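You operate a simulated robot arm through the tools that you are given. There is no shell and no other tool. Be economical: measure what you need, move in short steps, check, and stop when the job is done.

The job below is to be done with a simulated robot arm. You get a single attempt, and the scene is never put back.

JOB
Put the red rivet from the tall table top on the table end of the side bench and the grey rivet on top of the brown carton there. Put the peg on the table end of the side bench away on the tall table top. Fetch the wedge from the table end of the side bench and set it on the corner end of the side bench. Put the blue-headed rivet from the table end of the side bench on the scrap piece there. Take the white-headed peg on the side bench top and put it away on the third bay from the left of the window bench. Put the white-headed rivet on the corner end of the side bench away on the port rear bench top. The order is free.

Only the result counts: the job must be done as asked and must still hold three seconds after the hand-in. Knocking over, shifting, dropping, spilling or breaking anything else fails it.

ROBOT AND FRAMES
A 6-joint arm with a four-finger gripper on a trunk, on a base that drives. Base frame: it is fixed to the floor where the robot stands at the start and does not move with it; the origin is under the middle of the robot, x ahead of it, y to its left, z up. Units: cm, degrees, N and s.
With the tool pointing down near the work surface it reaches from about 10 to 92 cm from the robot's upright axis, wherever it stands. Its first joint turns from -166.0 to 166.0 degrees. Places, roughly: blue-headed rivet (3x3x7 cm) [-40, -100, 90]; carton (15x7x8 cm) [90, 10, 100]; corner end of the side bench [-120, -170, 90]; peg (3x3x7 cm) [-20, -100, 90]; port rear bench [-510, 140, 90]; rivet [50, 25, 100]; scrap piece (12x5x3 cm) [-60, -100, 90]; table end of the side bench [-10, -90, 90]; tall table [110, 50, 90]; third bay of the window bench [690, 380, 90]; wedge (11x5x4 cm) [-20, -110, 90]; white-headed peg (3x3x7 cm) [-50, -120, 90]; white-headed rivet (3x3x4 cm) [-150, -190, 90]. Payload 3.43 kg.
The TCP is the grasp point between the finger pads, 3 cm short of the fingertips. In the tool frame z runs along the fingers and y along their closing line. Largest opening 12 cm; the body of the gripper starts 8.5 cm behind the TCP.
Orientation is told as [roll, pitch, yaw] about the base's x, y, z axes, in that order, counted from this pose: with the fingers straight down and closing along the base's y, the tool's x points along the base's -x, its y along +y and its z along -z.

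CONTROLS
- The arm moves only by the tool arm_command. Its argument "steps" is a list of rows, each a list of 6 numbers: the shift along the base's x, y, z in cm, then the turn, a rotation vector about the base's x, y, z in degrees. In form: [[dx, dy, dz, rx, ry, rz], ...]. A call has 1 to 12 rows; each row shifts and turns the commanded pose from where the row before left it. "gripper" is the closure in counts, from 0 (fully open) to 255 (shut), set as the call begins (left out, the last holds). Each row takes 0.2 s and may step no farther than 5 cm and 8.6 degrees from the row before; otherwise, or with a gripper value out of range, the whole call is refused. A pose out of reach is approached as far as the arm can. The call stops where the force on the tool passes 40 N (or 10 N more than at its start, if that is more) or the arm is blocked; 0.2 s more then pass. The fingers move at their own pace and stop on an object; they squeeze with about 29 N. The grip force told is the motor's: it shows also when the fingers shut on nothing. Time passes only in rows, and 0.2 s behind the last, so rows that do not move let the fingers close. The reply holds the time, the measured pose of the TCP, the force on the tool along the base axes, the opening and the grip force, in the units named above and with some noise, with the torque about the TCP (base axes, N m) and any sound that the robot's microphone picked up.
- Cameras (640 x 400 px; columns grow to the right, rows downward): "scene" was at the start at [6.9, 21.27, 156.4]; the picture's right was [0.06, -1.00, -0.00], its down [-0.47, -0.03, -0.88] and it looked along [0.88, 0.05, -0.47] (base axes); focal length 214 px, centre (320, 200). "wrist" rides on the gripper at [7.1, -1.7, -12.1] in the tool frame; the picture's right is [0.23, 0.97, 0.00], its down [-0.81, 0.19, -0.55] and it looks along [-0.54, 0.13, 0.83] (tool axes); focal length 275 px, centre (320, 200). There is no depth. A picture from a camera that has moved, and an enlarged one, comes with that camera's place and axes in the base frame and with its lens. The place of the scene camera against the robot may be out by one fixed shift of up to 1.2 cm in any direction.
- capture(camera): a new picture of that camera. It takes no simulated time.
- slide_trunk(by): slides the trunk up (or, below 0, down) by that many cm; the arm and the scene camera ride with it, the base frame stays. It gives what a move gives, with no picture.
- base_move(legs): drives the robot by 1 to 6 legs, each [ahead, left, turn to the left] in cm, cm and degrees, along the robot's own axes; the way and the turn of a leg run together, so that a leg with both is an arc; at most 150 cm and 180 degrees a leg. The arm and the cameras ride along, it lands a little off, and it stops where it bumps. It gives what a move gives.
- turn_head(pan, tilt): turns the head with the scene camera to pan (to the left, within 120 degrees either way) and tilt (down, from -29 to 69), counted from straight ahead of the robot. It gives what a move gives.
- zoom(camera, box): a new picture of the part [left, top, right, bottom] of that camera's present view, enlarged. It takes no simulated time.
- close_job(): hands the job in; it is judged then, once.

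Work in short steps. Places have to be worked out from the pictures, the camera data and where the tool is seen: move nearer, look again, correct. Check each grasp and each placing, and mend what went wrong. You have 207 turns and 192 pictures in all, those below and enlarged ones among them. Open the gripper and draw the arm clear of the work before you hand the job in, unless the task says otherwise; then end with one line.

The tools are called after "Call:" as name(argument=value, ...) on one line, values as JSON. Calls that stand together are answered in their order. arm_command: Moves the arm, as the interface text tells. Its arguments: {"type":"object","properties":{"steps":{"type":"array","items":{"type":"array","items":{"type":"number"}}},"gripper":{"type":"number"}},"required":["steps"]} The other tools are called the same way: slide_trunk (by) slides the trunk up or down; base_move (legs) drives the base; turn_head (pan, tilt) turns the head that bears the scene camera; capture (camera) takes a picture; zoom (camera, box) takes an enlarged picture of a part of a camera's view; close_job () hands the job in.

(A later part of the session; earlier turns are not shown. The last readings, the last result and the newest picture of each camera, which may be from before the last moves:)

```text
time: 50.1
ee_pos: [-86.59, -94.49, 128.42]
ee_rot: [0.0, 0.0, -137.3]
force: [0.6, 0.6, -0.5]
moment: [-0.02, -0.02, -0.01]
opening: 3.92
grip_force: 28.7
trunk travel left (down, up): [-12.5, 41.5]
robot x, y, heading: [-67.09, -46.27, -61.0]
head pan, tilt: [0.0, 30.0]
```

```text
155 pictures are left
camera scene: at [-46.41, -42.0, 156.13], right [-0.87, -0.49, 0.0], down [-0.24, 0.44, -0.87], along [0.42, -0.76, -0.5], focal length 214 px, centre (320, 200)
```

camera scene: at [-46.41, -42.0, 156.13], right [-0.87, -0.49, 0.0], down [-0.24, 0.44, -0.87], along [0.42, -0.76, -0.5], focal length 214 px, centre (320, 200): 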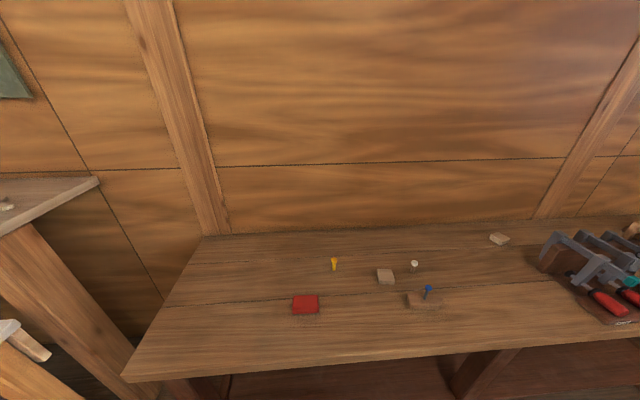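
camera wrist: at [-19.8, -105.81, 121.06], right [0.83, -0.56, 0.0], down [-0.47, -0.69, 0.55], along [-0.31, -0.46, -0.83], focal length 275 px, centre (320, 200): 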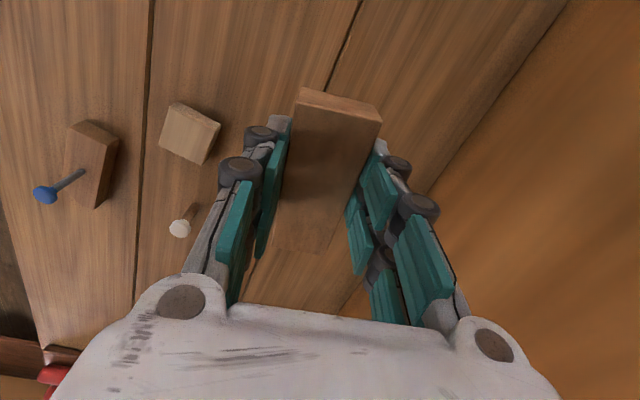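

Now drive sideways along the bench to the corner end.

Call:
base_move(legs=[[10, -112, 0]])

Call:
capture(camera="scene")

Call:
capture(camera="wrist")

```text
time: 55.8
ee_pos: [-178.81, -154.56, 128.49]
ee_rot: [0.0, 0.0, -138.6]
force: [0.2, -0.2, -0.1]
moment: [0.02, -0.02, 0.01]
opening: 3.92
grip_force: 29.0
trunk travel left (down, up): [-12.5, 41.5]
robot x, y, heading: [-158.12, -106.81, -62.1]
head pan, tilt: [0.0, 30.0]
```

```text
154 pictures are left
camera scene: at [-137.46, -103.05, 156.13], right [-0.89, -0.47, 0.0], down [-0.23, 0.44, -0.87], along [0.4, -0.77, -0.5], focal length 214 px, centre (320, 200)
```

scene: 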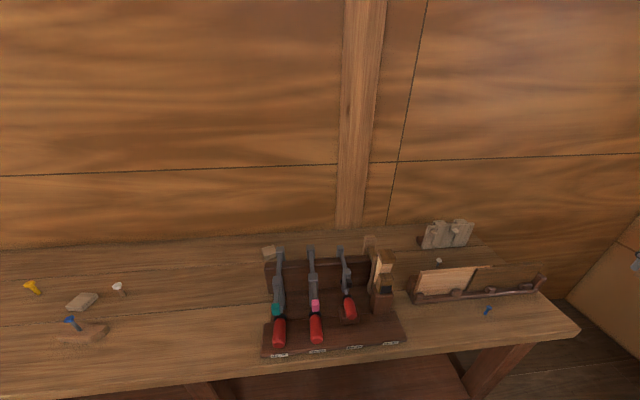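

```text
153 pictures are left
camera wrist: at [-174.68, -148.66, 140.57], right [0.82, -0.58, 0.0], down [-0.48, -0.68, 0.55], along [-0.32, -0.45, -0.83], focal length 275 px, centre (320, 200)
```

wrist: 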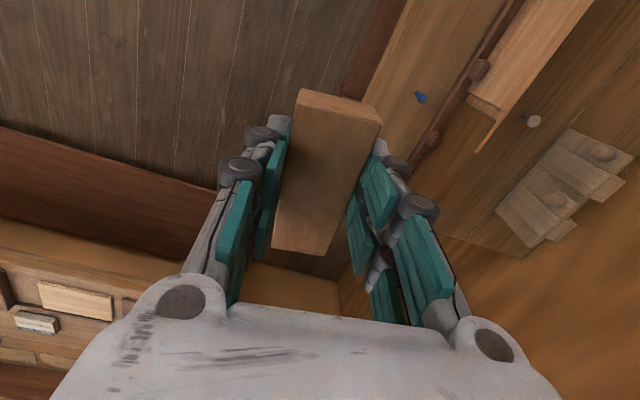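

Call:
zoom(camera="scene", box=[340, 200, 596, 360])

Call:
zoom(camera="scene", box=[230, 220, 420, 370])

```text
2.50 times, centred on (468, 280) of scene
camera zoom: at [-137.46, -103.05, 156.13], right [-0.89, -0.47, 0.0], down [-0.23, 0.44, -0.87], along [0.4, -0.77, -0.5], focal length 536 px, centre (-50, 0)
```

zoom: 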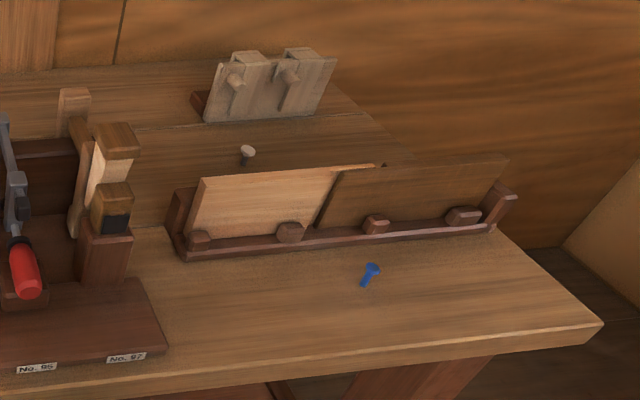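

```text
2.67 times, centred on (325, 295) of scene
camera zoom: at [-137.46, -103.05, 156.13], right [-0.89, -0.47, 0.0], down [-0.23, 0.44, -0.87], along [0.4, -0.77, -0.5], focal length 572 px, centre (307, -53)
```

zoom: 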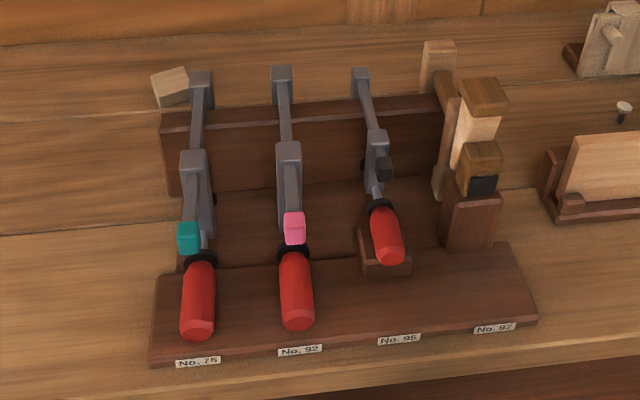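

The white rivet stands behind the board rack at about (−152,−186). The free strip ahead of that rack, right of the clamp board, suits the wedge at ≈(−153,−158). I back off 20 cm for a comfortable reach.

Call:
base_move(legs=[[-20, 0, 0]])

Call:
capture(camera="scene")

Call:
capture(camera="wrist")

```text
time: 57.4
ee_pos: [-188.07, -136.9, 128.67]
ee_rot: [0.0, 0.1, -138.6]
force: [-0.4, 0.6, -0.3]
moment: [-0.01, 0.01, 0.03]
opening: 3.94
grip_force: 28.8
trunk travel left (down, up): [-12.5, 41.5]
robot x, y, heading: [-167.18, -89.12, -62.2]
head pan, tilt: [0.0, 30.0]
```

```text
150 pictures are left
camera scene: at [-146.74, -85.37, 156.13], right [-0.88, -0.47, 0.0], down [-0.23, 0.44, -0.87], along [0.4, -0.77, -0.5], focal length 214 px, centre (320, 200)
```

scene: 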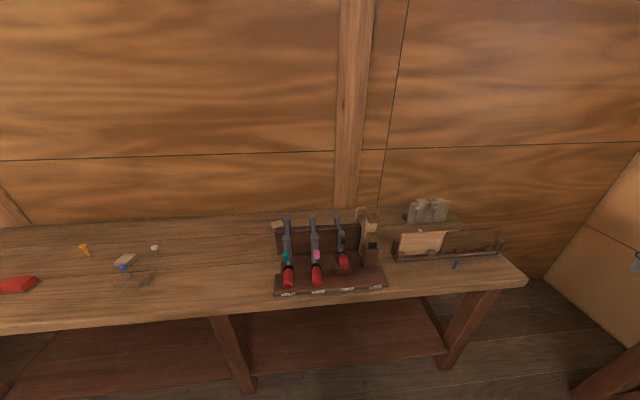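

```text
149 pictures are left
camera wrist: at [-183.96, -130.98, 140.59], right [0.82, -0.58, 0.0], down [-0.48, -0.68, 0.55], along [-0.32, -0.45, -0.83], focal length 275 px, centre (320, 200)
```

wrist: 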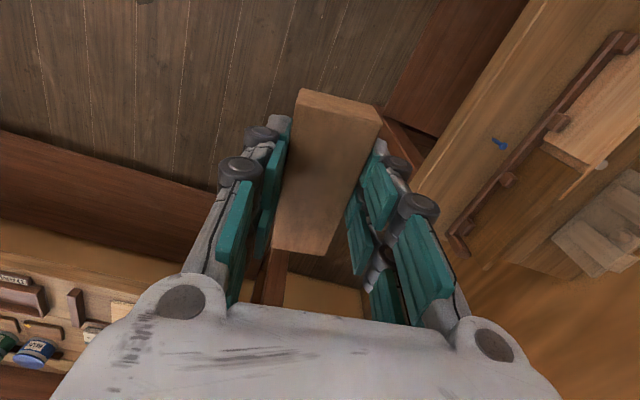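

Move over the target spot high, then lower to z≈108 and look.

Call:
arm_command(steps=[[3.62, -2.07, 0, 0, 0, -0.64], [3.62, -2.07, 0, 0, 0, -0.64], [3.62, -2.07, 0, 0, 0, -0.64], [3.62, -2.07, 0, 0, 0, -0.64], [3.62, -2.07, 0, 0, 0, -0.64], [3.62, -2.07, 0, 0, 0, -0.64], [3.62, -2.07, 0, 0, 0, -0.64], [3.62, -2.07, 0, 0, 0, -0.64], [3.62, -2.07, 0, 0, 0, -0.64], [3.62, -2.07, 0, 0, 0, -0.64]])

Call:
arm_command(steps=[[0, 0, -5, 0, 0, 0], [0, 0, -5, 0, 0, 0], [0, 0, -5, 0, 0, 0], [0, 0, -5, 0, 0, 0]])

Call:
capture(camera="wrist")

Call:
zoom(camera="scene", box=[340, 180, 532, 300])

```text
time: 59.5
ee_pos: [-151.73, -157.79, 128.53]
ee_rot: [-0.1, 0.0, -145.0]
force: [0.1, 0.1, -1.5]
moment: [0.0, -0.01, 0.04]
opening: 3.91
grip_force: 29.0
trunk travel left (down, up): [-12.5, 41.5]
robot x, y, heading: [-167.37, -89.18, -62.1]
head pan, tilt: [0.0, 30.0]
```

```text
time: 60.5
ee_pos: [-151.55, -157.56, 108.36]
ee_rot: [0.0, 0.0, -145.0]
force: [0.2, -0.3, -0.7]
moment: [0.0, -0.02, 0.02]
opening: 3.91
grip_force: 29.2
trunk travel left (down, up): [-12.5, 41.5]
robot x, y, heading: [-167.34, -88.93, -62.3]
head pan, tilt: [0.0, 30.0]
```

```text
148 pictures are left
camera wrist: at [-146.81, -152.22, 120.5], right [0.75, -0.66, 0.0], down [-0.55, -0.62, 0.55], along [-0.37, -0.41, -0.83], focal length 275 px, centre (320, 200)
```

wrist: 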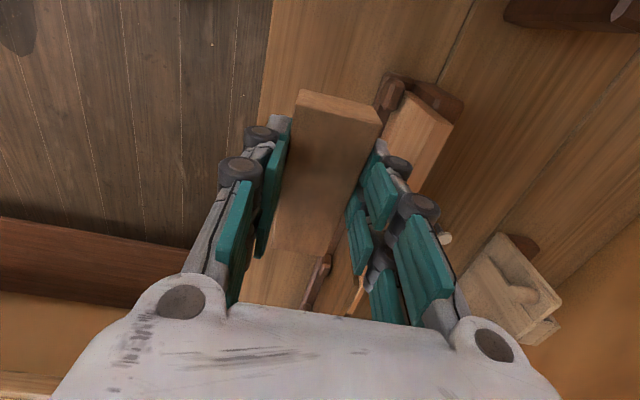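

```text
3.33 times, centred on (436, 240) of scene
camera zoom: at [-146.7, -85.48, 156.12], right [-0.89, -0.47, 0.0], down [-0.23, 0.44, -0.87], along [0.4, -0.77, -0.5], focal length 715 px, centre (-67, 67)
```

zoom: 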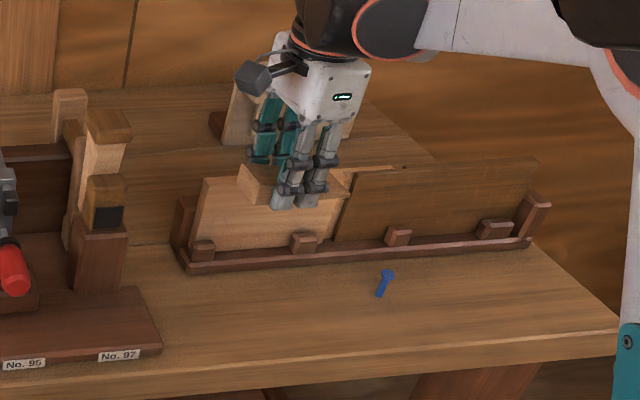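

Gap is about ±6.8 cm around the tool line, fits. Descend to near the surface.

Call:
arm_command(steps=[[0, 0, -5, 0, 0, 0], [0, 0, -5, 0, 0, 0], [0, 0, -4, 0, 0, 0], [0, 0, -2, 0, 0, 0]])

Call:
capture(camera="wrist")

Call:
zoom(camera="scene", box=[340, 180, 532, 300])

```text
time: 61.5
ee_pos: [-151.84, -157.83, 92.35]
ee_rot: [0.1, 0.0, -145.1]
force: [0.0, 0.2, -1.0]
moment: [0.02, 0.02, -0.02]
opening: 3.91
grip_force: 28.8
trunk travel left (down, up): [-12.5, 41.5]
robot x, y, heading: [-167.32, -89.34, -62.5]
head pan, tilt: [0.0, 30.0]
```

```text
146 pictures are left
camera wrist: at [-147.03, -152.3, 104.36], right [0.75, -0.66, 0.0], down [-0.55, -0.62, 0.55], along [-0.37, -0.41, -0.83], focal length 275 px, centre (320, 200)
```

wrist: 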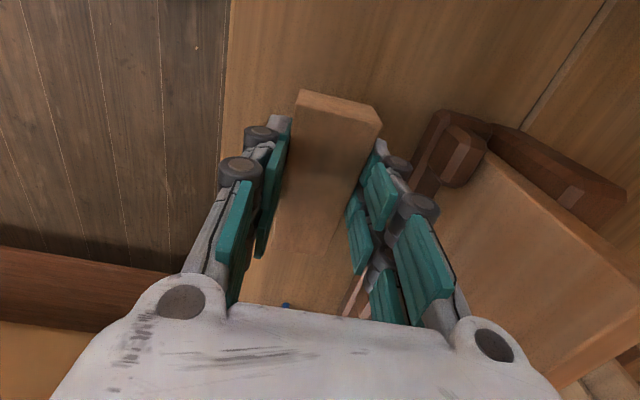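

```text
3.33 times, centred on (436, 240) of scene
camera zoom: at [-146.7, -85.46, 156.13], right [-0.88, -0.47, 0.0], down [-0.23, 0.44, -0.87], along [0.4, -0.77, -0.5], focal length 715 px, centre (-67, 67)
```

zoom: 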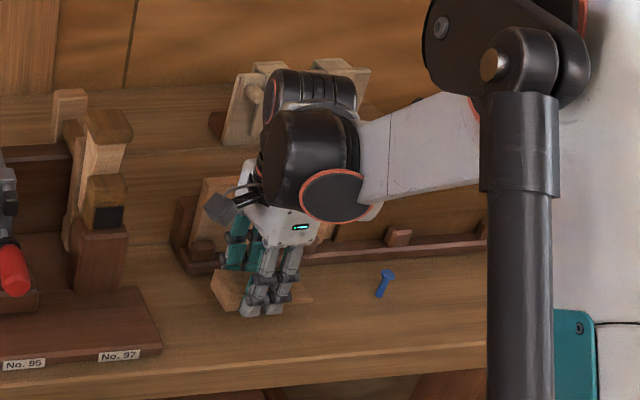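

Lower to just above contact, nudged 0.5 cm away from the rack.

Call:
arm_command(steps=[[-0.3, 0.4, -2, 0, 0, 0], [0, 0, -0.9, 0, 0, 0], [0, 0, -0.15, 0, 0, 0], [0, 0, -0.15, 0, 0, 0], [0, 0, -0.1, 0, 0, 0], [0, 0, 0, 0, 0, 0]])

```text
time: 63.0
ee_pos: [-152.29, -157.27, 89.26]
ee_rot: [0.0, 0.0, -145.0]
force: [-0.4, 0.5, 0.2]
moment: [0.03, 0.0, -0.01]
opening: 3.92
grip_force: 28.6
trunk travel left (down, up): [-12.5, 41.5]
robot x, y, heading: [-167.09, -89.16, -62.1]
head pan, tilt: [0.0, 30.0]
```

Call:
arm_command(steps=[[0, 0, -0.1, 0, 0, 0], [0, 0, -0.1, 0, 0, 0], [0, 0, -0.1, 0, 0, 0], [0, 0, 0, 0, 0, 0]])

```text
time: 64.0
ee_pos: [-152.31, -157.39, 89.09]
ee_rot: [0.0, 0.0, -145.0]
force: [-2.6, -6.9, 12.7]
moment: [-0.1, 0.05, 0.03]
opening: 3.94
grip_force: 29.0
trunk travel left (down, up): [-12.5, 41.5]
robot x, y, heading: [-167.41, -89.03, -62.2]
head pan, tilt: [0.0, 30.0]
```

Contact. Release a little at a time.

Call:
arm_command(steps=[[0, 0, 0.05, 0, 0, 0], [0, 0, 0, 0, 0, 0]], gripper=165)

Call:
arm_command(steps=[[0, 0, 0, 0, 0, 0], [0, 0, 0, 0, 0, 0]], gripper=143)

Call:
capture(camera="wrist")

```text
time: 64.5
ee_pos: [-152.14, -157.24, 88.98]
ee_rot: [-0.1, 0.0, -144.9]
force: [0.6, 0.6, 0.5]
moment: [0.0, -0.01, 0.02]
opening: 4.2
grip_force: 0.0
trunk travel left (down, up): [-12.5, 41.5]
robot x, y, heading: [-167.53, -89.06, -62.3]
head pan, tilt: [0.0, 30.0]
```

```text
time: 65.2
ee_pos: [-152.15, -157.22, 89.08]
ee_rot: [0.0, 0.0, -145.0]
force: [0.3, -0.2, -0.5]
moment: [0.02, -0.04, 0.02]
opening: 5.26
grip_force: 0.1
trunk travel left (down, up): [-12.5, 41.5]
robot x, y, heading: [-167.66, -88.91, -62.0]
head pan, tilt: [0.0, 30.0]
```

```text
144 pictures are left
camera wrist: at [-147.38, -151.78, 101.03], right [0.75, -0.66, 0.0], down [-0.55, -0.62, 0.55], along [-0.37, -0.41, -0.83], focal length 275 px, centre (320, 200)
```

wrist: 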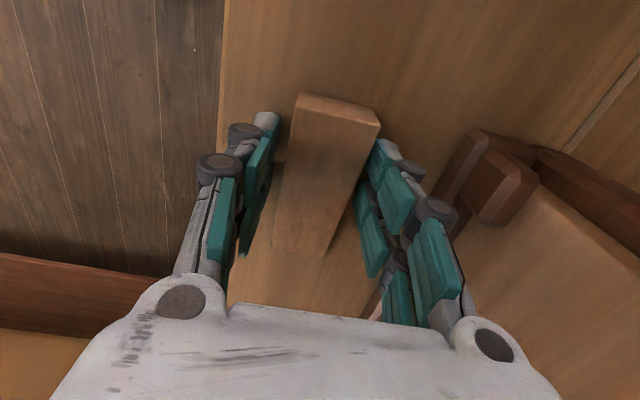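

Wedge rests well. Rise, then move toward the white rivet at height for a wrist view.

Call:
arm_command(steps=[[0, 0, 3, 0, 0, 0], [0, 0, 5, 0, 0, 0], [0, 0, 5, 0, 0, 0], [0, 0, 5, 0, 0, 0], [0, 0, 5, 0, 0, 0], [0, 0, 5, 0, 0, 0]])

Call:
arm_command(steps=[[0, -4, 0, 0, 0, 0], [0, -4, 0, 0, 0, 0], [0, -4, 0, 0, 0, 0], [0, -4, 0, 0, 0, 0], [0, -4, 0, 0, 0, 0], [0, -4, 0, 0, 0, 0], [0, -4, 0, 0, 0, 0]])

Call:
capture(camera="wrist")

Call:
zoom(camera="scene", box=[340, 180, 532, 300])

```text
time: 66.5
ee_pos: [-151.97, -157.19, 116.99]
ee_rot: [-0.1, -0.1, -145.0]
force: [-0.4, 0.0, -0.1]
moment: [0.0, -0.02, 0.01]
opening: 5.26
grip_force: 0.0
trunk travel left (down, up): [-12.5, 41.5]
robot x, y, heading: [-167.38, -89.09, -62.0]
head pan, tilt: [0.0, 30.0]
```

```text
time: 68.2
ee_pos: [-152.89, -176.57, 115.28]
ee_rot: [0.0, -0.1, -145.0]
force: [0.1, 0.7, 0.2]
moment: [-0.04, 0.01, 0.01]
opening: 5.28
grip_force: 0.1
out of reach, approached as far as the arm can: row 5, 6, 7
trunk travel left (down, up): [-12.5, 41.5]
robot x, y, heading: [-167.95, -88.74, -62.1]
head pan, tilt: [0.0, 30.0]
```

```text
143 pictures are left
camera wrist: at [-148.12, -171.12, 127.23], right [0.75, -0.66, 0.0], down [-0.55, -0.62, 0.55], along [-0.37, -0.41, -0.83], focal length 275 px, centre (320, 200)
```

wrist: 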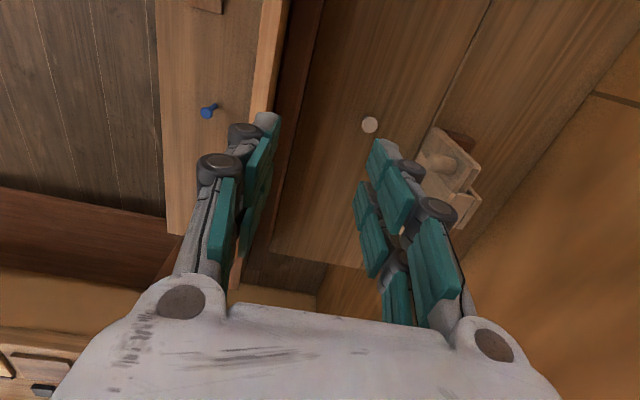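

```text
3.33 times, centred on (436, 240) of scene
camera zoom: at [-146.72, -85.33, 156.14], right [-0.88, -0.47, 0.0], down [-0.23, 0.44, -0.87], along [0.4, -0.77, -0.5], focal length 715 px, centre (-67, 67)
```

zoom: 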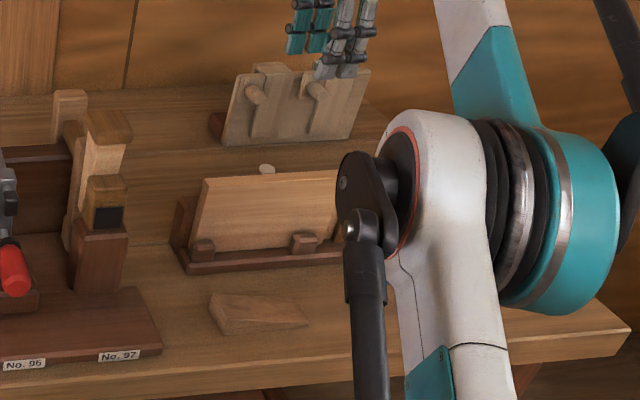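

Out of reach from here; rivet head seen at (−151.4,−185.1). Pull the arm back a little and drive 22 cm closer.

Call:
arm_command(steps=[[0, 4, 0, 0, 0, 0], [0, 4, 0, 0, 0, 0], [0, 4, 0, 0, 0, 0], [0, 4, 0, 0, 0, 0], [0, 4, 0, 0, 0, 0]])

Call:
base_move(legs=[[22, 0, 0]])

Call:
capture(camera="wrist")

```text
time: 69.3
ee_pos: [-152.95, -156.29, 115.19]
ee_rot: [0.0, 0.0, -145.1]
force: [-0.7, 1.4, -0.1]
moment: [-0.02, -0.01, -0.02]
opening: 5.27
grip_force: 0.0
trunk travel left (down, up): [-12.5, 41.5]
robot x, y, heading: [-167.38, -89.46, -62.2]
head pan, tilt: [0.0, 30.0]
```

```text
time: 71.0
ee_pos: [-142.96, -175.58, 115.1]
ee_rot: [-0.1, 0.0, -145.0]
force: [0.4, 0.6, -0.6]
moment: [0.01, 0.01, 0.02]
opening: 5.31
grip_force: 0.1
trunk travel left (down, up): [-12.5, 41.5]
robot x, y, heading: [-157.26, -108.12, -62.3]
head pan, tilt: [0.0, 30.0]
```

```text
141 pictures are left
camera wrist: at [-138.17, -170.2, 127.19], right [0.75, -0.67, 0.0], down [-0.55, -0.62, 0.55], along [-0.37, -0.41, -0.83], focal length 275 px, centre (320, 200)
```

wrist: 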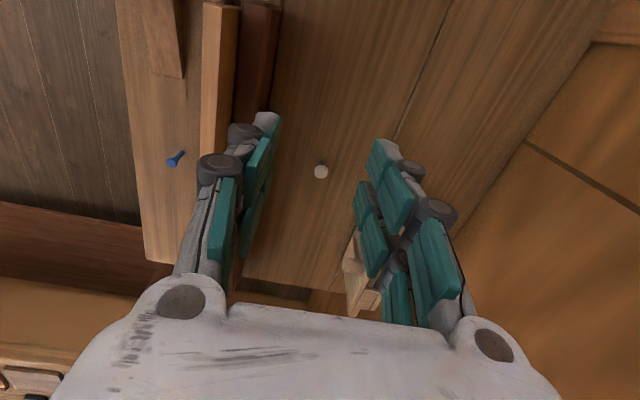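

Rivet at (−151.6,−185.2). Move above and descend part way.

Call:
arm_command(steps=[[-2.9, -3.2, 0, 0, 0, 0], [-2.9, -3.2, 0, 0, 0, 0], [-2.85, -3.25, 0, 0, 0, 0], [0, 0, -4, 0, 0, 0], [0, 0, -4, 0, 0, 0], [0, 0, -4, 0, 0, 0], [0, 0, -4, 0, 0, 0]])

Call:
capture(camera="wrist")

Call:
zoom(camera="scene", box=[340, 200, 596, 360])

```text
time: 72.6
ee_pos: [-151.43, -185.37, 99.1]
ee_rot: [0.0, 0.1, -145.0]
force: [0.2, -1.0, 0.0]
moment: [-0.03, -0.02, 0.01]
opening: 5.27
grip_force: 0.1
trunk travel left (down, up): [-12.5, 41.5]
robot x, y, heading: [-157.51, -108.59, -62.3]
head pan, tilt: [0.0, 30.0]
```

```text
140 pictures are left
camera wrist: at [-146.79, -179.97, 111.1], right [0.75, -0.67, 0.0], down [-0.55, -0.62, 0.55], along [-0.37, -0.41, -0.83], focal length 275 px, centre (320, 200)
```

wrist: 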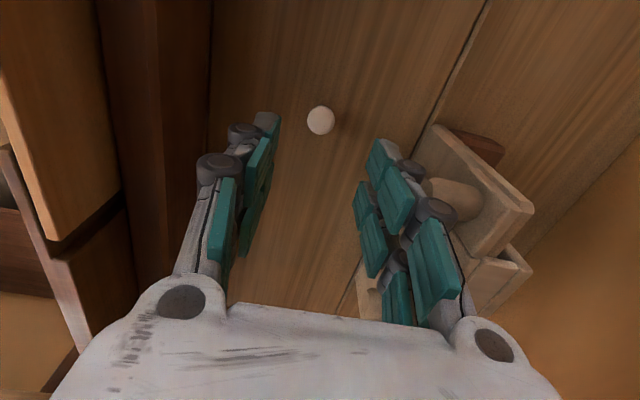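

```text
2.50 times, centred on (468, 280) of scene
camera zoom: at [-136.6, -104.69, 156.12], right [-0.89, -0.47, 0.0], down [-0.23, 0.44, -0.87], along [0.4, -0.77, -0.5], focal length 536 px, centre (-50, 0)
```

zoom: 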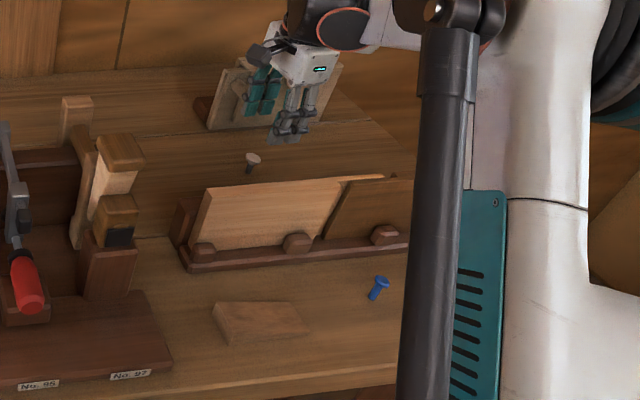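

Clearances look adequate. Descend further and verify.

Call:
arm_command(steps=[[0, 0, -3, 0, 0, 0], [0, 0, -3, 0, 0, 0]])

Call:
capture(camera="wrist")

Call:
zoom(camera="scene", box=[420, 200, 548, 280])

```text
time: 73.2
ee_pos: [-151.37, -185.48, 93.06]
ee_rot: [0.0, 0.1, -144.9]
force: [0.2, 0.7, -0.5]
moment: [0.05, -0.01, -0.02]
opening: 5.3
grip_force: 0.0
trunk travel left (down, up): [-12.5, 41.5]
robot x, y, heading: [-157.43, -108.44, -62.1]
head pan, tilt: [0.0, 30.0]
```

```text
138 pictures are left
camera wrist: at [-146.65, -180.06, 105.07], right [0.75, -0.67, 0.0], down [-0.55, -0.62, 0.55], along [-0.37, -0.41, -0.83], focal length 275 px, centre (320, 200)
```

wrist: 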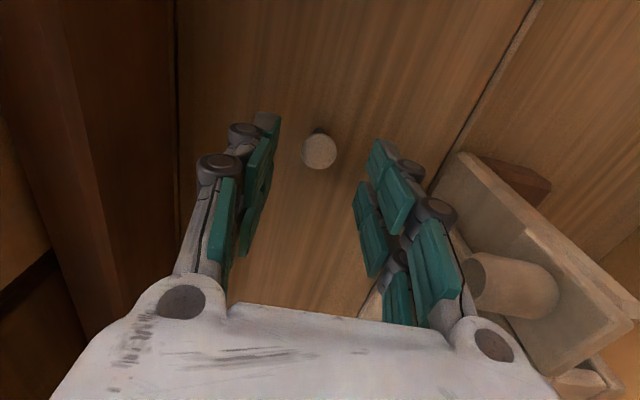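

```text
5.00 times, centred on (484, 240) of scene
camera zoom: at [-136.59, -104.74, 156.12], right [-0.89, -0.47, 0.0], down [-0.23, 0.44, -0.87], along [0.4, -0.77, -0.5], focal length 1072 px, centre (-500, 0)
```

zoom: 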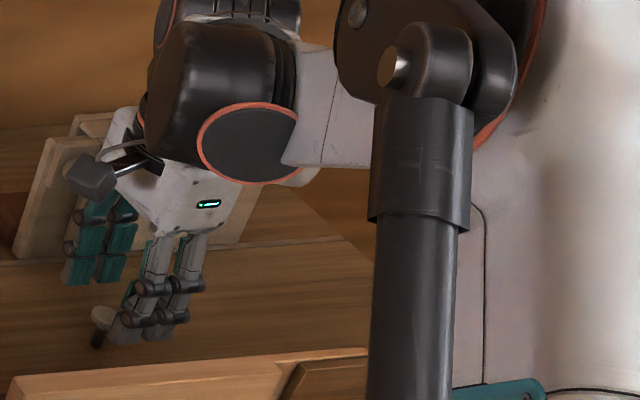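

Clear. Descend the last 4.4 cm and close.

Call:
arm_command(steps=[[0, 0, -2.4, 0, 0, 0], [0, 0, -1.5, 0, 0, 0], [0, 0, -0.5, 0, 0, 0], [0, 0, 0, 0, 0, 0]])

Call:
arm_command(steps=[[0, 0, 0, 0, 0, 0], [0, 0, 0, 0, 0, 0], [0, 0, 0, 0, 0, 0]], gripper=255)

Call:
capture(camera="wrist")

```text
time: 74.2
ee_pos: [-151.58, -185.24, 88.84]
ee_rot: [0.1, -0.1, -145.0]
force: [-4.1, -5.2, 20.1]
moment: [-0.4, -0.12, -0.04]
opening: 5.22
grip_force: 0.1
trunk travel left (down, up): [-12.5, 41.5]
robot x, y, heading: [-157.27, -108.31, -62.4]
head pan, tilt: [0.0, 30.0]
```

```text
time: 75.0
ee_pos: [-151.38, -185.04, 88.88]
ee_rot: [0.0, 0.0, -145.1]
force: [0.3, 3.4, 20.1]
moment: [-0.05, 0.2, -0.01]
opening: 1.85
grip_force: 29.1
trunk travel left (down, up): [-12.5, 41.5]
robot x, y, heading: [-157.34, -108.12, -62.4]
head pan, tilt: [0.0, 30.0]
```

```text
136 pictures are left
camera wrist: at [-146.7, -179.72, 100.91], right [0.75, -0.66, 0.0], down [-0.55, -0.62, 0.55], along [-0.37, -0.41, -0.83], focal length 275 px, centre (320, 200)
```

wrist: 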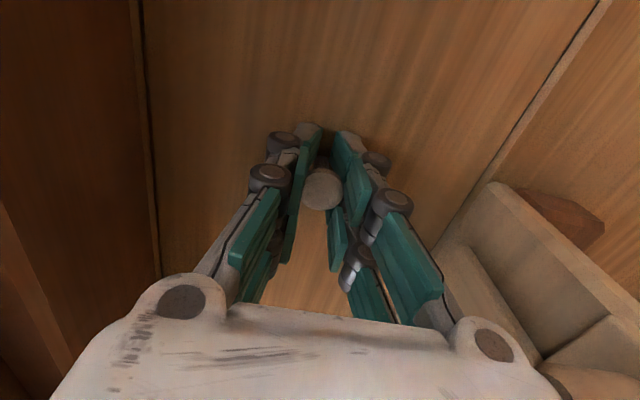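

Fingertips met the bench (so its top is ≈85.8) and the rivet is gripped at 1.85. Lift.

Call:
arm_command(steps=[[0, 0, 2, 0, 0, 0], [0, 0, 4, 0, 0, 0], [0, 0, 5, 0, 0, 0], [0, 0, 5, 0, 0, 0], [0, 0, 5, 0, 0, 0], [0, 0, 5, 0, 0, 0], [0, 0, 5, 0, 0, 0], [0, 0, 5, 0, 0, 0]])

Call:
capture(camera="wrist")

Call:
capture(camera="scene")

```text
time: 76.8
ee_pos: [-151.61, -185.39, 124.89]
ee_rot: [0.0, 0.0, -144.9]
force: [0.4, -0.2, -1.0]
moment: [-0.02, 0.02, -0.03]
opening: 1.8
grip_force: 29.4
trunk travel left (down, up): [-12.5, 41.5]
robot x, y, heading: [-157.61, -108.35, -62.4]
head pan, tilt: [0.0, 30.0]
```

```text
135 pictures are left
camera wrist: at [-146.9, -179.97, 136.86], right [0.75, -0.67, 0.0], down [-0.55, -0.62, 0.55], along [-0.37, -0.41, -0.83], focal length 275 px, centre (320, 200)
```

wrist: 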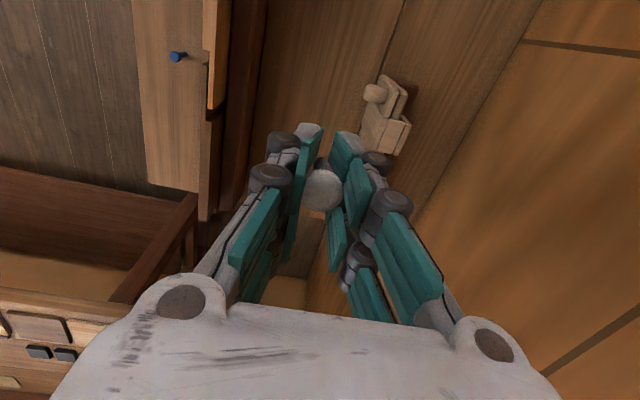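

```text
134 pictures are left
camera scene: at [-136.6, -104.67, 156.13], right [-0.89, -0.47, 0.0], down [-0.23, 0.44, -0.87], along [0.4, -0.77, -0.5], focal length 214 px, centre (320, 200)
```

scene: 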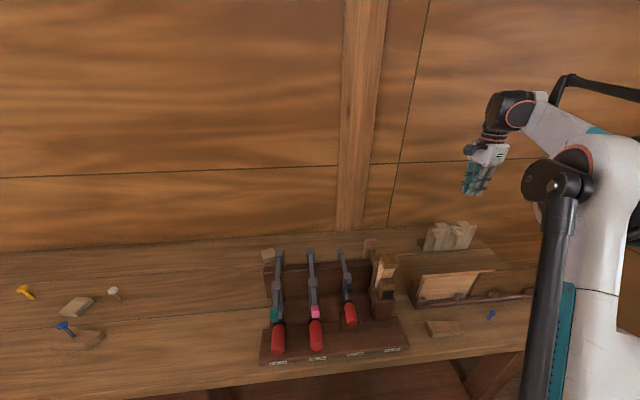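

Rivet held; nothing else disturbed. Retract to carry pose, back away from the bench, and turn toward the port rear bench.

Call:
arm_command(steps=[[-3, 3.77, 0, 0, 0, 0], [-3, 3.77, 0, 0, 0, 0], [-3, 3.77, 0, 0, 0, 0], [-3, 3.77, 0, 0, 0, 0], [-3, 3.77, 0, 0, 0, 0], [-3, 3.77, 0, 0, 0, 0], [-3, 3.77, 0, 0, 0, 0], [-3, 3.77, 0, 0, 0, 0]])

Call:
base_move(legs=[[-60, 0, 0], [0, 0, -100]])

Call:
turn_head(pan=0, tilt=15)

Call:
capture(camera="scene")

```text
time: 78.6
ee_pos: [-175.98, -155.52, 124.98]
ee_rot: [-0.1, 0.0, -145.1]
force: [0.0, -0.6, -0.6]
moment: [0.06, -0.01, -0.01]
opening: 1.8
grip_force: 28.9
trunk travel left (down, up): [-12.5, 41.5]
robot x, y, heading: [-157.16, -108.21, -62.2]
head pan, tilt: [0.0, 30.0]
```

```text
time: 86.2
ee_pos: [-230.02, -30.89, 124.95]
ee_rot: [0.0, 0.0, 117.4]
force: [0.0, 0.5, -0.5]
moment: [0.01, -0.02, 0.01]
opening: 1.8
grip_force: 28.9
trunk travel left (down, up): [-12.5, 41.5]
robot x, y, heading: [-186.2, -55.12, -159.9]
head pan, tilt: [0.0, 30.0]
```

```text
time: 87.0
ee_pos: [-229.99, -30.83, 124.99]
ee_rot: [0.0, -0.1, 117.3]
force: [0.0, 0.3, 0.0]
moment: [0.02, -0.01, 0.04]
opening: 1.76
grip_force: 29.3
trunk travel left (down, up): [-12.5, 41.5]
robot x, y, heading: [-185.58, -55.11, -159.8]
head pan, tilt: [0.0, 15.0]
```

```text
133 pictures are left
camera scene: at [-186.09, -76.03, 157.95], right [-0.37, 0.93, 0.0], down [0.3, 0.12, -0.95], along [-0.88, -0.35, -0.32], focal length 214 px, centre (320, 200)
```

scene: 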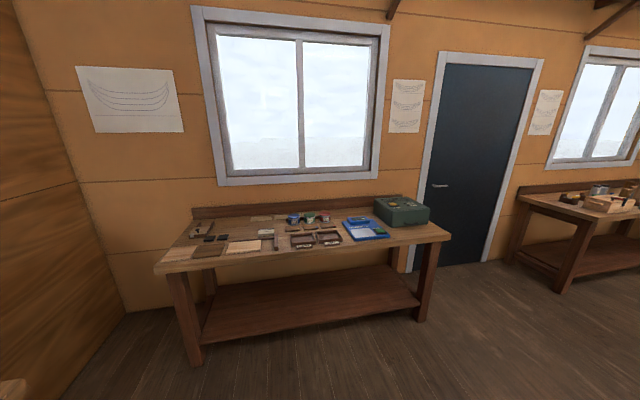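

Two rear benches: the one right of the door is the port one (≈(−476..−510, 110..140)). Turn toward it and look before driving.

Call:
base_move(legs=[[0, 0, -60]])

Call:
capture(camera="scene")

```text
time: 90.0
ee_pos: [-186.65, -4.73, 125.07]
ee_rot: [0.0, 0.0, 57.1]
force: [0.1, -0.4, -0.3]
moment: [0.01, 0.03, -0.02]
opening: 1.75
grip_force: 29.4
trunk travel left (down, up): [-12.5, 41.5]
robot x, y, heading: [-185.94, -55.22, 139.7]
head pan, tilt: [0.0, 15.0]
```

```text
132 pictures are left
camera scene: at [-204.85, -65.27, 158.19], right [0.62, 0.79, 0.0], down [0.23, -0.18, -0.96], along [-0.75, 0.59, -0.3], focal length 214 px, centre (320, 200)
```

scene: 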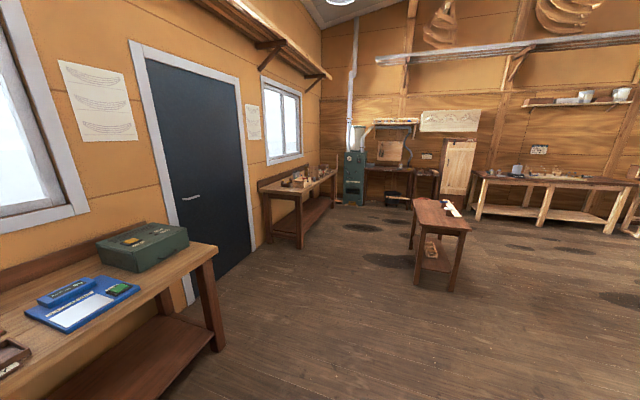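

Path is clear between the bench and small table. Drive 200 cm ahead and re-measure.

Call:
base_move(legs=[[150, 0, 0], [50, 0, 0]])

Call:
turn_head(pan=20, tilt=25)

Call:
capture(camera="scene")

```text
time: 100.0
ee_pos: [-340.02, 124.31, 124.86]
ee_rot: [0.0, 0.0, 57.5]
force: [1.0, 1.1, -0.2]
moment: [0.02, 0.03, -0.05]
opening: 1.72
grip_force: 29.3
trunk travel left (down, up): [-12.5, 41.5]
robot x, y, heading: [-339.03, 74.21, 140.2]
head pan, tilt: [0.0, 15.0]
```

```text
time: 100.8
ee_pos: [-340.1, 124.28, 125.14]
ee_rot: [0.0, 0.0, 57.6]
force: [0.5, -0.5, -0.2]
moment: [0.02, 0.01, 0.0]
opening: 1.72
grip_force: 29.4
trunk travel left (down, up): [-12.5, 41.5]
robot x, y, heading: [-339.0, 73.73, 140.1]
head pan, tilt: [20.0, 25.0]
```

```text
131 pictures are left
camera scene: at [-359.27, 61.15, 156.93], right [0.34, 0.94, 0.0], down [0.4, -0.14, -0.91], along [-0.85, 0.31, -0.42], focal length 214 px, centre (320, 200)
```

scene: 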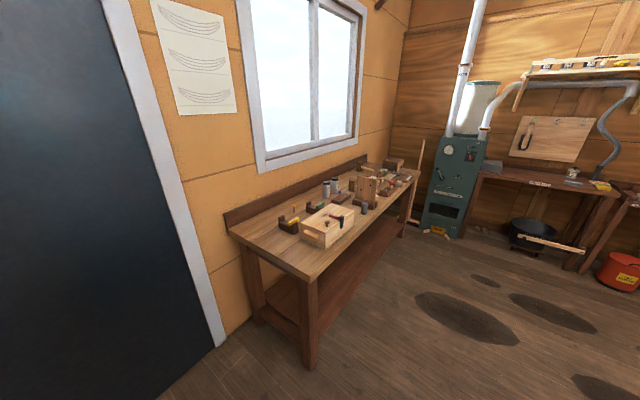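

Bench fits: front-left corner ≈(−428,80), crate further along. Free spot chosen at ≈(−445,80). Move closer and face it.

Call:
base_move(legs=[[26, 18, 0], [0, 0, 40]])

Call:
turn_head(pan=0, tilt=40)

Call:
capture(camera="scene")

```text
time: 104.8
ee_pos: [-404.49, 114.35, 125.08]
ee_rot: [0.0, -0.1, 98.0]
force: [0.2, -0.1, -0.4]
moment: [0.0, 0.0, 0.03]
opening: 1.72
grip_force: 28.8
trunk travel left (down, up): [-12.5, 41.5]
robot x, y, heading: [-371.05, 76.39, -179.2]
head pan, tilt: [20.0, 25.0]
```

```text
time: 105.7
ee_pos: [-404.66, 114.26, 124.98]
ee_rot: [0.0, 0.1, 98.0]
force: [0.1, -0.2, 0.2]
moment: [-0.01, -0.01, 0.0]
opening: 1.71
grip_force: 28.8
trunk travel left (down, up): [-12.5, 41.5]
robot x, y, heading: [-370.94, 76.46, -179.0]
head pan, tilt: [0.0, 40.0]
```

```text
130 pictures are left
camera scene: at [-377.54, 56.99, 154.7], right [-0.05, 1.0, 0.0], down [0.63, 0.03, -0.77], along [-0.77, -0.04, -0.63], focal length 214 px, centre (320, 200)
```

scene: 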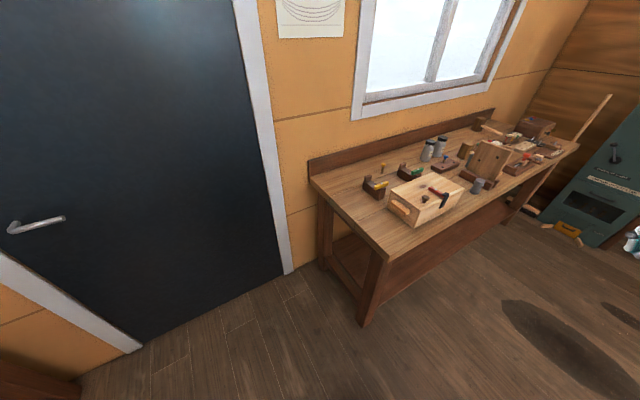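

Bench corner (−428,80) confirmed; target (−445,80.6) is ≥11 cm from the crate. Move above and lower to z≈100.

Call:
arm_command(steps=[[-3.68, -3.06, 0, 0, 0, 0], [-3.68, -3.06, 0, 0, 0, 0], [-3.68, -3.06, 0, 0, 0, 0], [-3.68, -3.06, 0, 0, 0, 0], [-3.68, -3.06, 0, 0, 0, 0], [-3.68, -3.06, 0, 0, 0, 0], [-3.68, -3.06, 0, 0, 0, 0], [-3.68, -3.06, 0, 0, 0, 0], [-3.68, -3.06, 0, 0, 0, 0], [-3.68, -3.06, 0, 0, 0, 0], [-3.68, -3.06, 0, 0, 0, 0]])

Call:
arm_command(steps=[[0, 0, -5, 0, 0, 0], [0, 0, -5, 0, 0, 0], [0, 0, -5, 0, 0, 0], [0, 0, -5, 0, 0, 0], [0, 0, -4, 0, 0, 0]])

Call:
capture(camera="wrist")

Call:
capture(camera="scene")

```text
time: 108.1
ee_pos: [-445.27, 80.57, 124.89]
ee_rot: [0.0, 0.0, 98.0]
force: [-0.8, 0.6, -0.4]
moment: [0.0, -0.02, 0.01]
opening: 1.71
grip_force: 28.9
trunk travel left (down, up): [-12.5, 41.5]
robot x, y, heading: [-371.28, 76.86, -179.2]
head pan, tilt: [0.0, 40.0]
```

```text
time: 109.3
ee_pos: [-445.07, 80.52, 100.93]
ee_rot: [-0.1, 0.0, 98.1]
force: [-0.1, -0.5, -0.4]
moment: [-0.01, 0.02, 0.01]
opening: 1.73
grip_force: 28.8
trunk travel left (down, up): [-12.5, 41.5]
robot x, y, heading: [-371.08, 76.6, -179.2]
head pan, tilt: [0.0, 40.0]
```

```text
129 pictures are left
camera wrist: at [-442.46, 73.56, 112.9], right [-0.93, -0.36, 0.0], down [-0.3, 0.78, 0.55], along [-0.2, 0.52, -0.83], focal length 275 px, centre (320, 200)
```

wrist: 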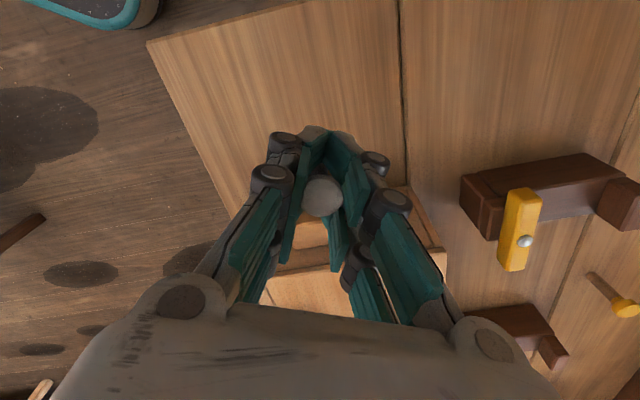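

```text
128 pictures are left
camera scene: at [-377.56, 57.28, 154.59], right [-0.01, 1.0, 0.0], down [0.64, 0.01, -0.77], along [-0.77, -0.01, -0.64], focal length 214 px, centre (320, 200)
```

scene: 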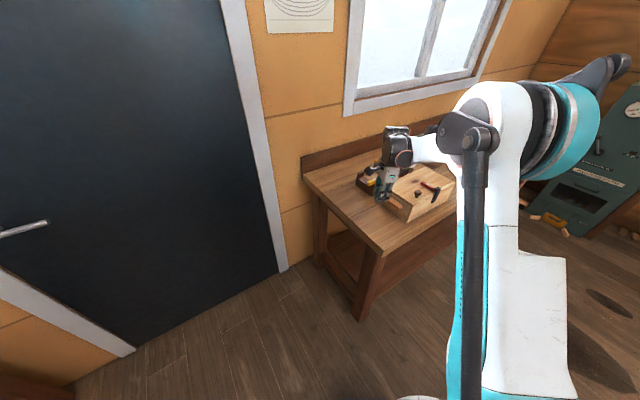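

Below the tool is free bench. Descend, finishing in small steps until contact.

Call:
arm_command(steps=[[0, 0, -4, 0, 0, 0], [0, 0, -4, 0, 0, 0], [0, 0, -2, 0, 0, 0], [0, 0, -0.4, 0, 0, 0], [0, 0, -0.4, 0, 0, 0], [0, 0, -0.3, 0, 0, 0], [0, 0, 0, 0, 0, 0]])

Call:
capture(camera="wrist")

```text
time: 110.9
ee_pos: [-445.01, 80.6, 90.0]
ee_rot: [-0.1, 0.0, 98.0]
force: [0.6, 0.2, -0.4]
moment: [-0.01, -0.01, 0.02]
opening: 1.71
grip_force: 28.9
trunk travel left (down, up): [-12.5, 41.5]
robot x, y, heading: [-370.99, 76.97, -179.3]
head pan, tilt: [0.0, 40.0]
```

```text
127 pictures are left
camera wrist: at [-442.45, 73.75, 101.94], right [-0.93, -0.36, 0.0], down [-0.3, 0.78, 0.55], along [-0.2, 0.52, -0.83], focal length 275 px, centre (320, 200)
```

wrist: 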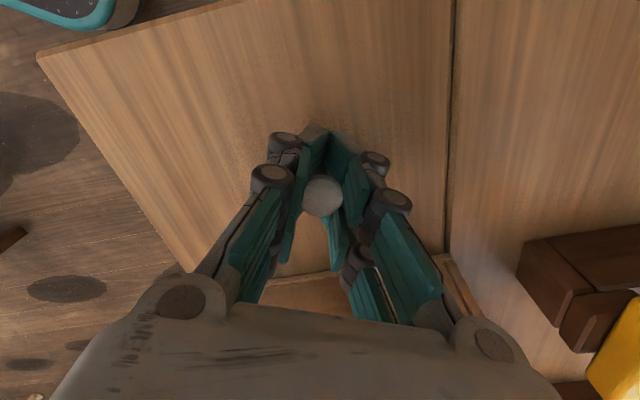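

Call:
arm_command(steps=[[0, 0, -0.2, 0, 0, 0], [0, 0, -0.2, 0, 0, 0], [0, 0, -0.2, 0, 0, 0], [0, 0, -0.2, 0, 0, 0], [0, 0, 0, 0, 0, 0]])

```text
time: 112.1
ee_pos: [-445.01, 80.75, 89.1]
ee_rot: [-0.1, 0.1, 98.0]
force: [-0.3, 0.0, -1.2]
moment: [0.02, -0.03, 0.03]
opening: 1.66
grip_force: 28.6
trunk travel left (down, up): [-12.5, 41.5]
robot x, y, heading: [-371.03, 76.61, -179.1]
head pan, tilt: [0.0, 40.0]
```

No contact yet; continue in 0.15 cm steps.

Call:
arm_command(steps=[[0, 0, -0.15, 0, 0, 0], [0, 0, -0.15, 0, 0, 0], [0, 0, -0.15, 0, 0, 0], [0, 0, 0, 0, 0, 0]])

Call:
capture(camera="wrist")

```text
time: 113.1
ee_pos: [-445.09, 80.69, 88.73]
ee_rot: [0.1, 0.1, 98.0]
force: [0.1, -0.3, 1.0]
moment: [0.02, 0.01, -0.01]
opening: 1.71
grip_force: 29.2
trunk travel left (down, up): [-12.5, 41.5]
robot x, y, heading: [-371.04, 76.91, -178.9]
head pan, tilt: [0.0, 40.0]
```

```text
126 pictures are left
camera wrist: at [-442.51, 73.79, 100.72], right [-0.93, -0.36, 0.0], down [-0.3, 0.78, 0.55], along [-0.2, 0.52, -0.83], focal length 275 px, centre (320, 200)
```

wrist: 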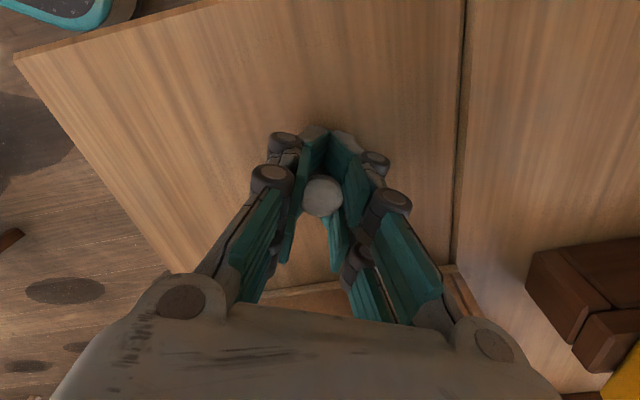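

Call:
arm_command(steps=[[0, 0, -0.15, 0, 0, 0], [0, 0, -0.15, 0, 0, 0], [0, 0, -0.15, 0, 0, 0], [0, 0, -0.15, 0, 0, 0], [0, 0, 0, 0, 0, 0]])

```text
time: 113.8
ee_pos: [-445.07, 80.72, 88.61]
ee_rot: [0.2, -0.1, 98.0]
force: [2.3, -0.7, 20.7]
moment: [-0.04, -0.06, -0.04]
opening: 1.72
grip_force: 29.0
trunk travel left (down, up): [-12.5, 41.5]
robot x, y, heading: [-371.36, 76.86, -179.1]
head pan, tilt: [0.0, 40.0]
stopped in row 3: the force on the tool passed its limit at 42 N (the readings are from after the stop); the commanded pose is now the measured one
```

Contact. Ease up and release gradually.

Call:
arm_command(steps=[[0, 0, 0.1, 0, 0, 0], [0, 0, 0, 0, 0, 0]])

Call:
arm_command(steps=[[0, 0, 0, 0, 0, 0], [0, 0, 0, 0, 0, 0]], gripper=205)

Call:
arm_command(steps=[[0, 0, 0, 0, 0, 0], [0, 0, 0, 0, 0, 0]], gripper=140)

Call:
capture(camera="wrist")

```text
time: 114.4
ee_pos: [-445.1, 80.66, 88.68]
ee_rot: [0.2, -0.1, 98.0]
force: [-0.2, -1.2, 20.4]
moment: [0.03, 0.03, 0.0]
opening: 1.72
grip_force: 29.2
trunk travel left (down, up): [-12.5, 41.5]
robot x, y, heading: [-371.45, 76.75, -179.1]
head pan, tilt: [0.0, 40.0]
```

```text
time: 115.0
ee_pos: [-444.96, 80.64, 88.63]
ee_rot: [0.1, -0.2, 98.0]
force: [-0.8, 1.5, 13.5]
moment: [-0.01, 0.0, 0.08]
opening: 2.22
grip_force: 14.8
trunk travel left (down, up): [-12.5, 41.5]
robot x, y, heading: [-370.93, 76.43, -178.9]
head pan, tilt: [0.0, 40.0]
```

```text
time: 115.6
ee_pos: [-444.89, 80.73, 88.46]
ee_rot: [0.1, -0.1, 97.9]
force: [0.8, -0.3, 11.6]
moment: [0.01, -0.05, -0.05]
opening: 5.5
grip_force: 0.0
trunk travel left (down, up): [-12.5, 41.5]
robot x, y, heading: [-371.08, 76.73, -179.3]
head pan, tilt: [0.0, 40.0]
```

```text
125 pictures are left
camera wrist: at [-442.4, 73.8, 100.58], right [-0.93, -0.36, 0.0], down [-0.3, 0.78, 0.55], along [-0.2, 0.52, -0.83], focal length 275 px, centre (320, 200)
```

wrist: 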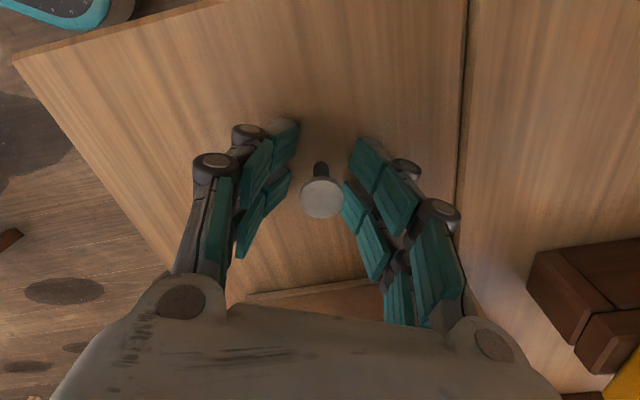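

Rivet stands. Lift away and verify.

Call:
arm_command(steps=[[0, 0, 1, 0, 0, 0], [0, 0, 4, 0, 0, 0], [0, 0, 5, 0, 0, 0], [0, 0, 5, 0, 0, 0], [0, 0, 5, 0, 0, 0], [0, 0, 5, 0, 0, 0], [0, 0, 5, 0, 0, 0], [0, 0, 5, 0, 0, 0]])

Call:
capture(camera="wrist")

```text
time: 117.4
ee_pos: [-445.12, 80.53, 123.7]
ee_rot: [0.2, 0.0, 98.0]
force: [0.3, -0.1, -0.1]
moment: [0.0, 0.02, -0.02]
opening: 5.45
grip_force: 0.0
trunk travel left (down, up): [-12.5, 41.5]
robot x, y, heading: [-370.92, 76.46, -179.4]
head pan, tilt: [0.0, 40.0]
```

```text
124 pictures are left
camera wrist: at [-442.49, 73.66, 135.69], right [-0.93, -0.36, 0.0], down [-0.3, 0.78, 0.55], along [-0.2, 0.52, -0.83], focal length 275 px, centre (320, 200)
```

wrist: 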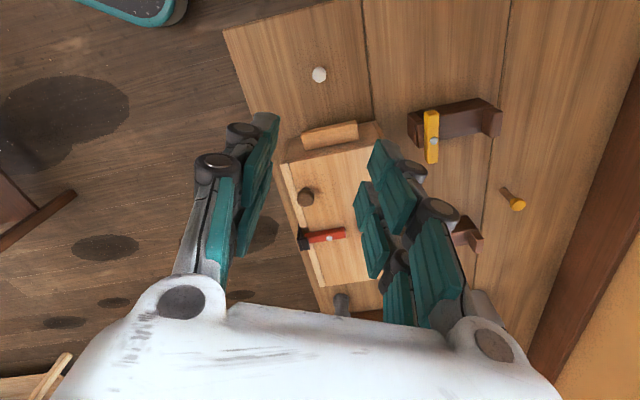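

Placed. Retract to carry pose, back off, turn and drive back toward the start area.

Call:
arm_command(steps=[[3.68, 3.06, 0, 0, 0, 0], [3.68, 3.06, 0, 0, 0, 0], [3.68, 3.06, 0, 0, 0, 0], [3.68, 3.06, 0, 0, 0, 0], [3.68, 3.06, 0, 0, 0, 0], [3.68, 3.06, 0, 0, 0, 0], [3.68, 3.06, 0, 0, 0, 0], [3.68, 3.06, 0, 0, 0, 0], [3.68, 3.06, 0, 0, 0, 0], [3.68, 3.06, 0, 0, 0, 0], [3.68, 3.06, 0, 0, 0, 0]])

Call:
base_move(legs=[[-30, 0, 0], [0, 0, 163], [140, 0, 0], [110, 0, 0]])

Call:
turn_head(pan=0, tilt=30)

Call:
capture(camera="scene")

```text
time: 119.8
ee_pos: [-404.66, 114.33, 123.52]
ee_rot: [0.1, 0.0, 98.0]
force: [-0.8, -0.2, -0.1]
moment: [-0.01, 0.0, 0.02]
opening: 5.4
grip_force: 0.1
trunk travel left (down, up): [-12.5, 41.5]
robot x, y, heading: [-370.87, 76.64, -179.2]
head pan, tilt: [0.0, 40.0]
```

```text
time: 140.4
ee_pos: [-80.29, -48.86, 123.44]
ee_rot: [0.1, 0.0, -100.1]
force: [0.2, 0.2, -0.1]
moment: [-0.04, 0.0, 0.01]
opening: 5.4
grip_force: 0.0
trunk travel left (down, up): [-12.5, 41.5]
robot x, y, heading: [-100.46, -2.53, -17.3]
head pan, tilt: [0.0, 40.0]
```

```text
time: 141.1
ee_pos: [-80.11, -48.93, 123.5]
ee_rot: [0.1, 0.0, -100.2]
force: [0.3, 0.2, 0.0]
moment: [0.02, -0.02, -0.02]
opening: 5.41
grip_force: 0.1
trunk travel left (down, up): [-12.5, 41.5]
robot x, y, heading: [-100.63, -2.67, -17.3]
head pan, tilt: [0.0, 30.0]
```

```text
123 pictures are left
camera scene: at [-87.92, 15.14, 156.12], right [-0.3, -0.95, 0.0], down [-0.48, 0.15, -0.87], along [0.83, -0.26, -0.5], focal length 214 px, centre (320, 200)
```

scene: 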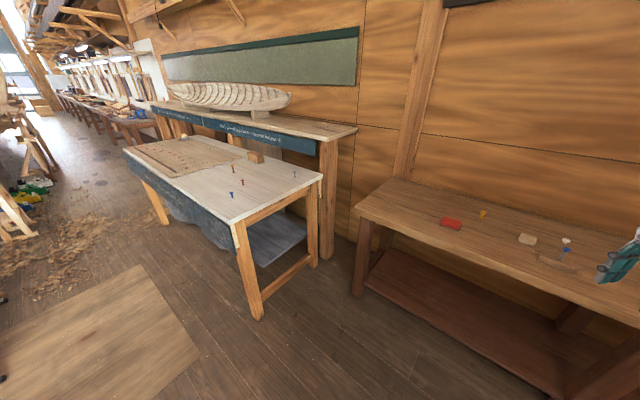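

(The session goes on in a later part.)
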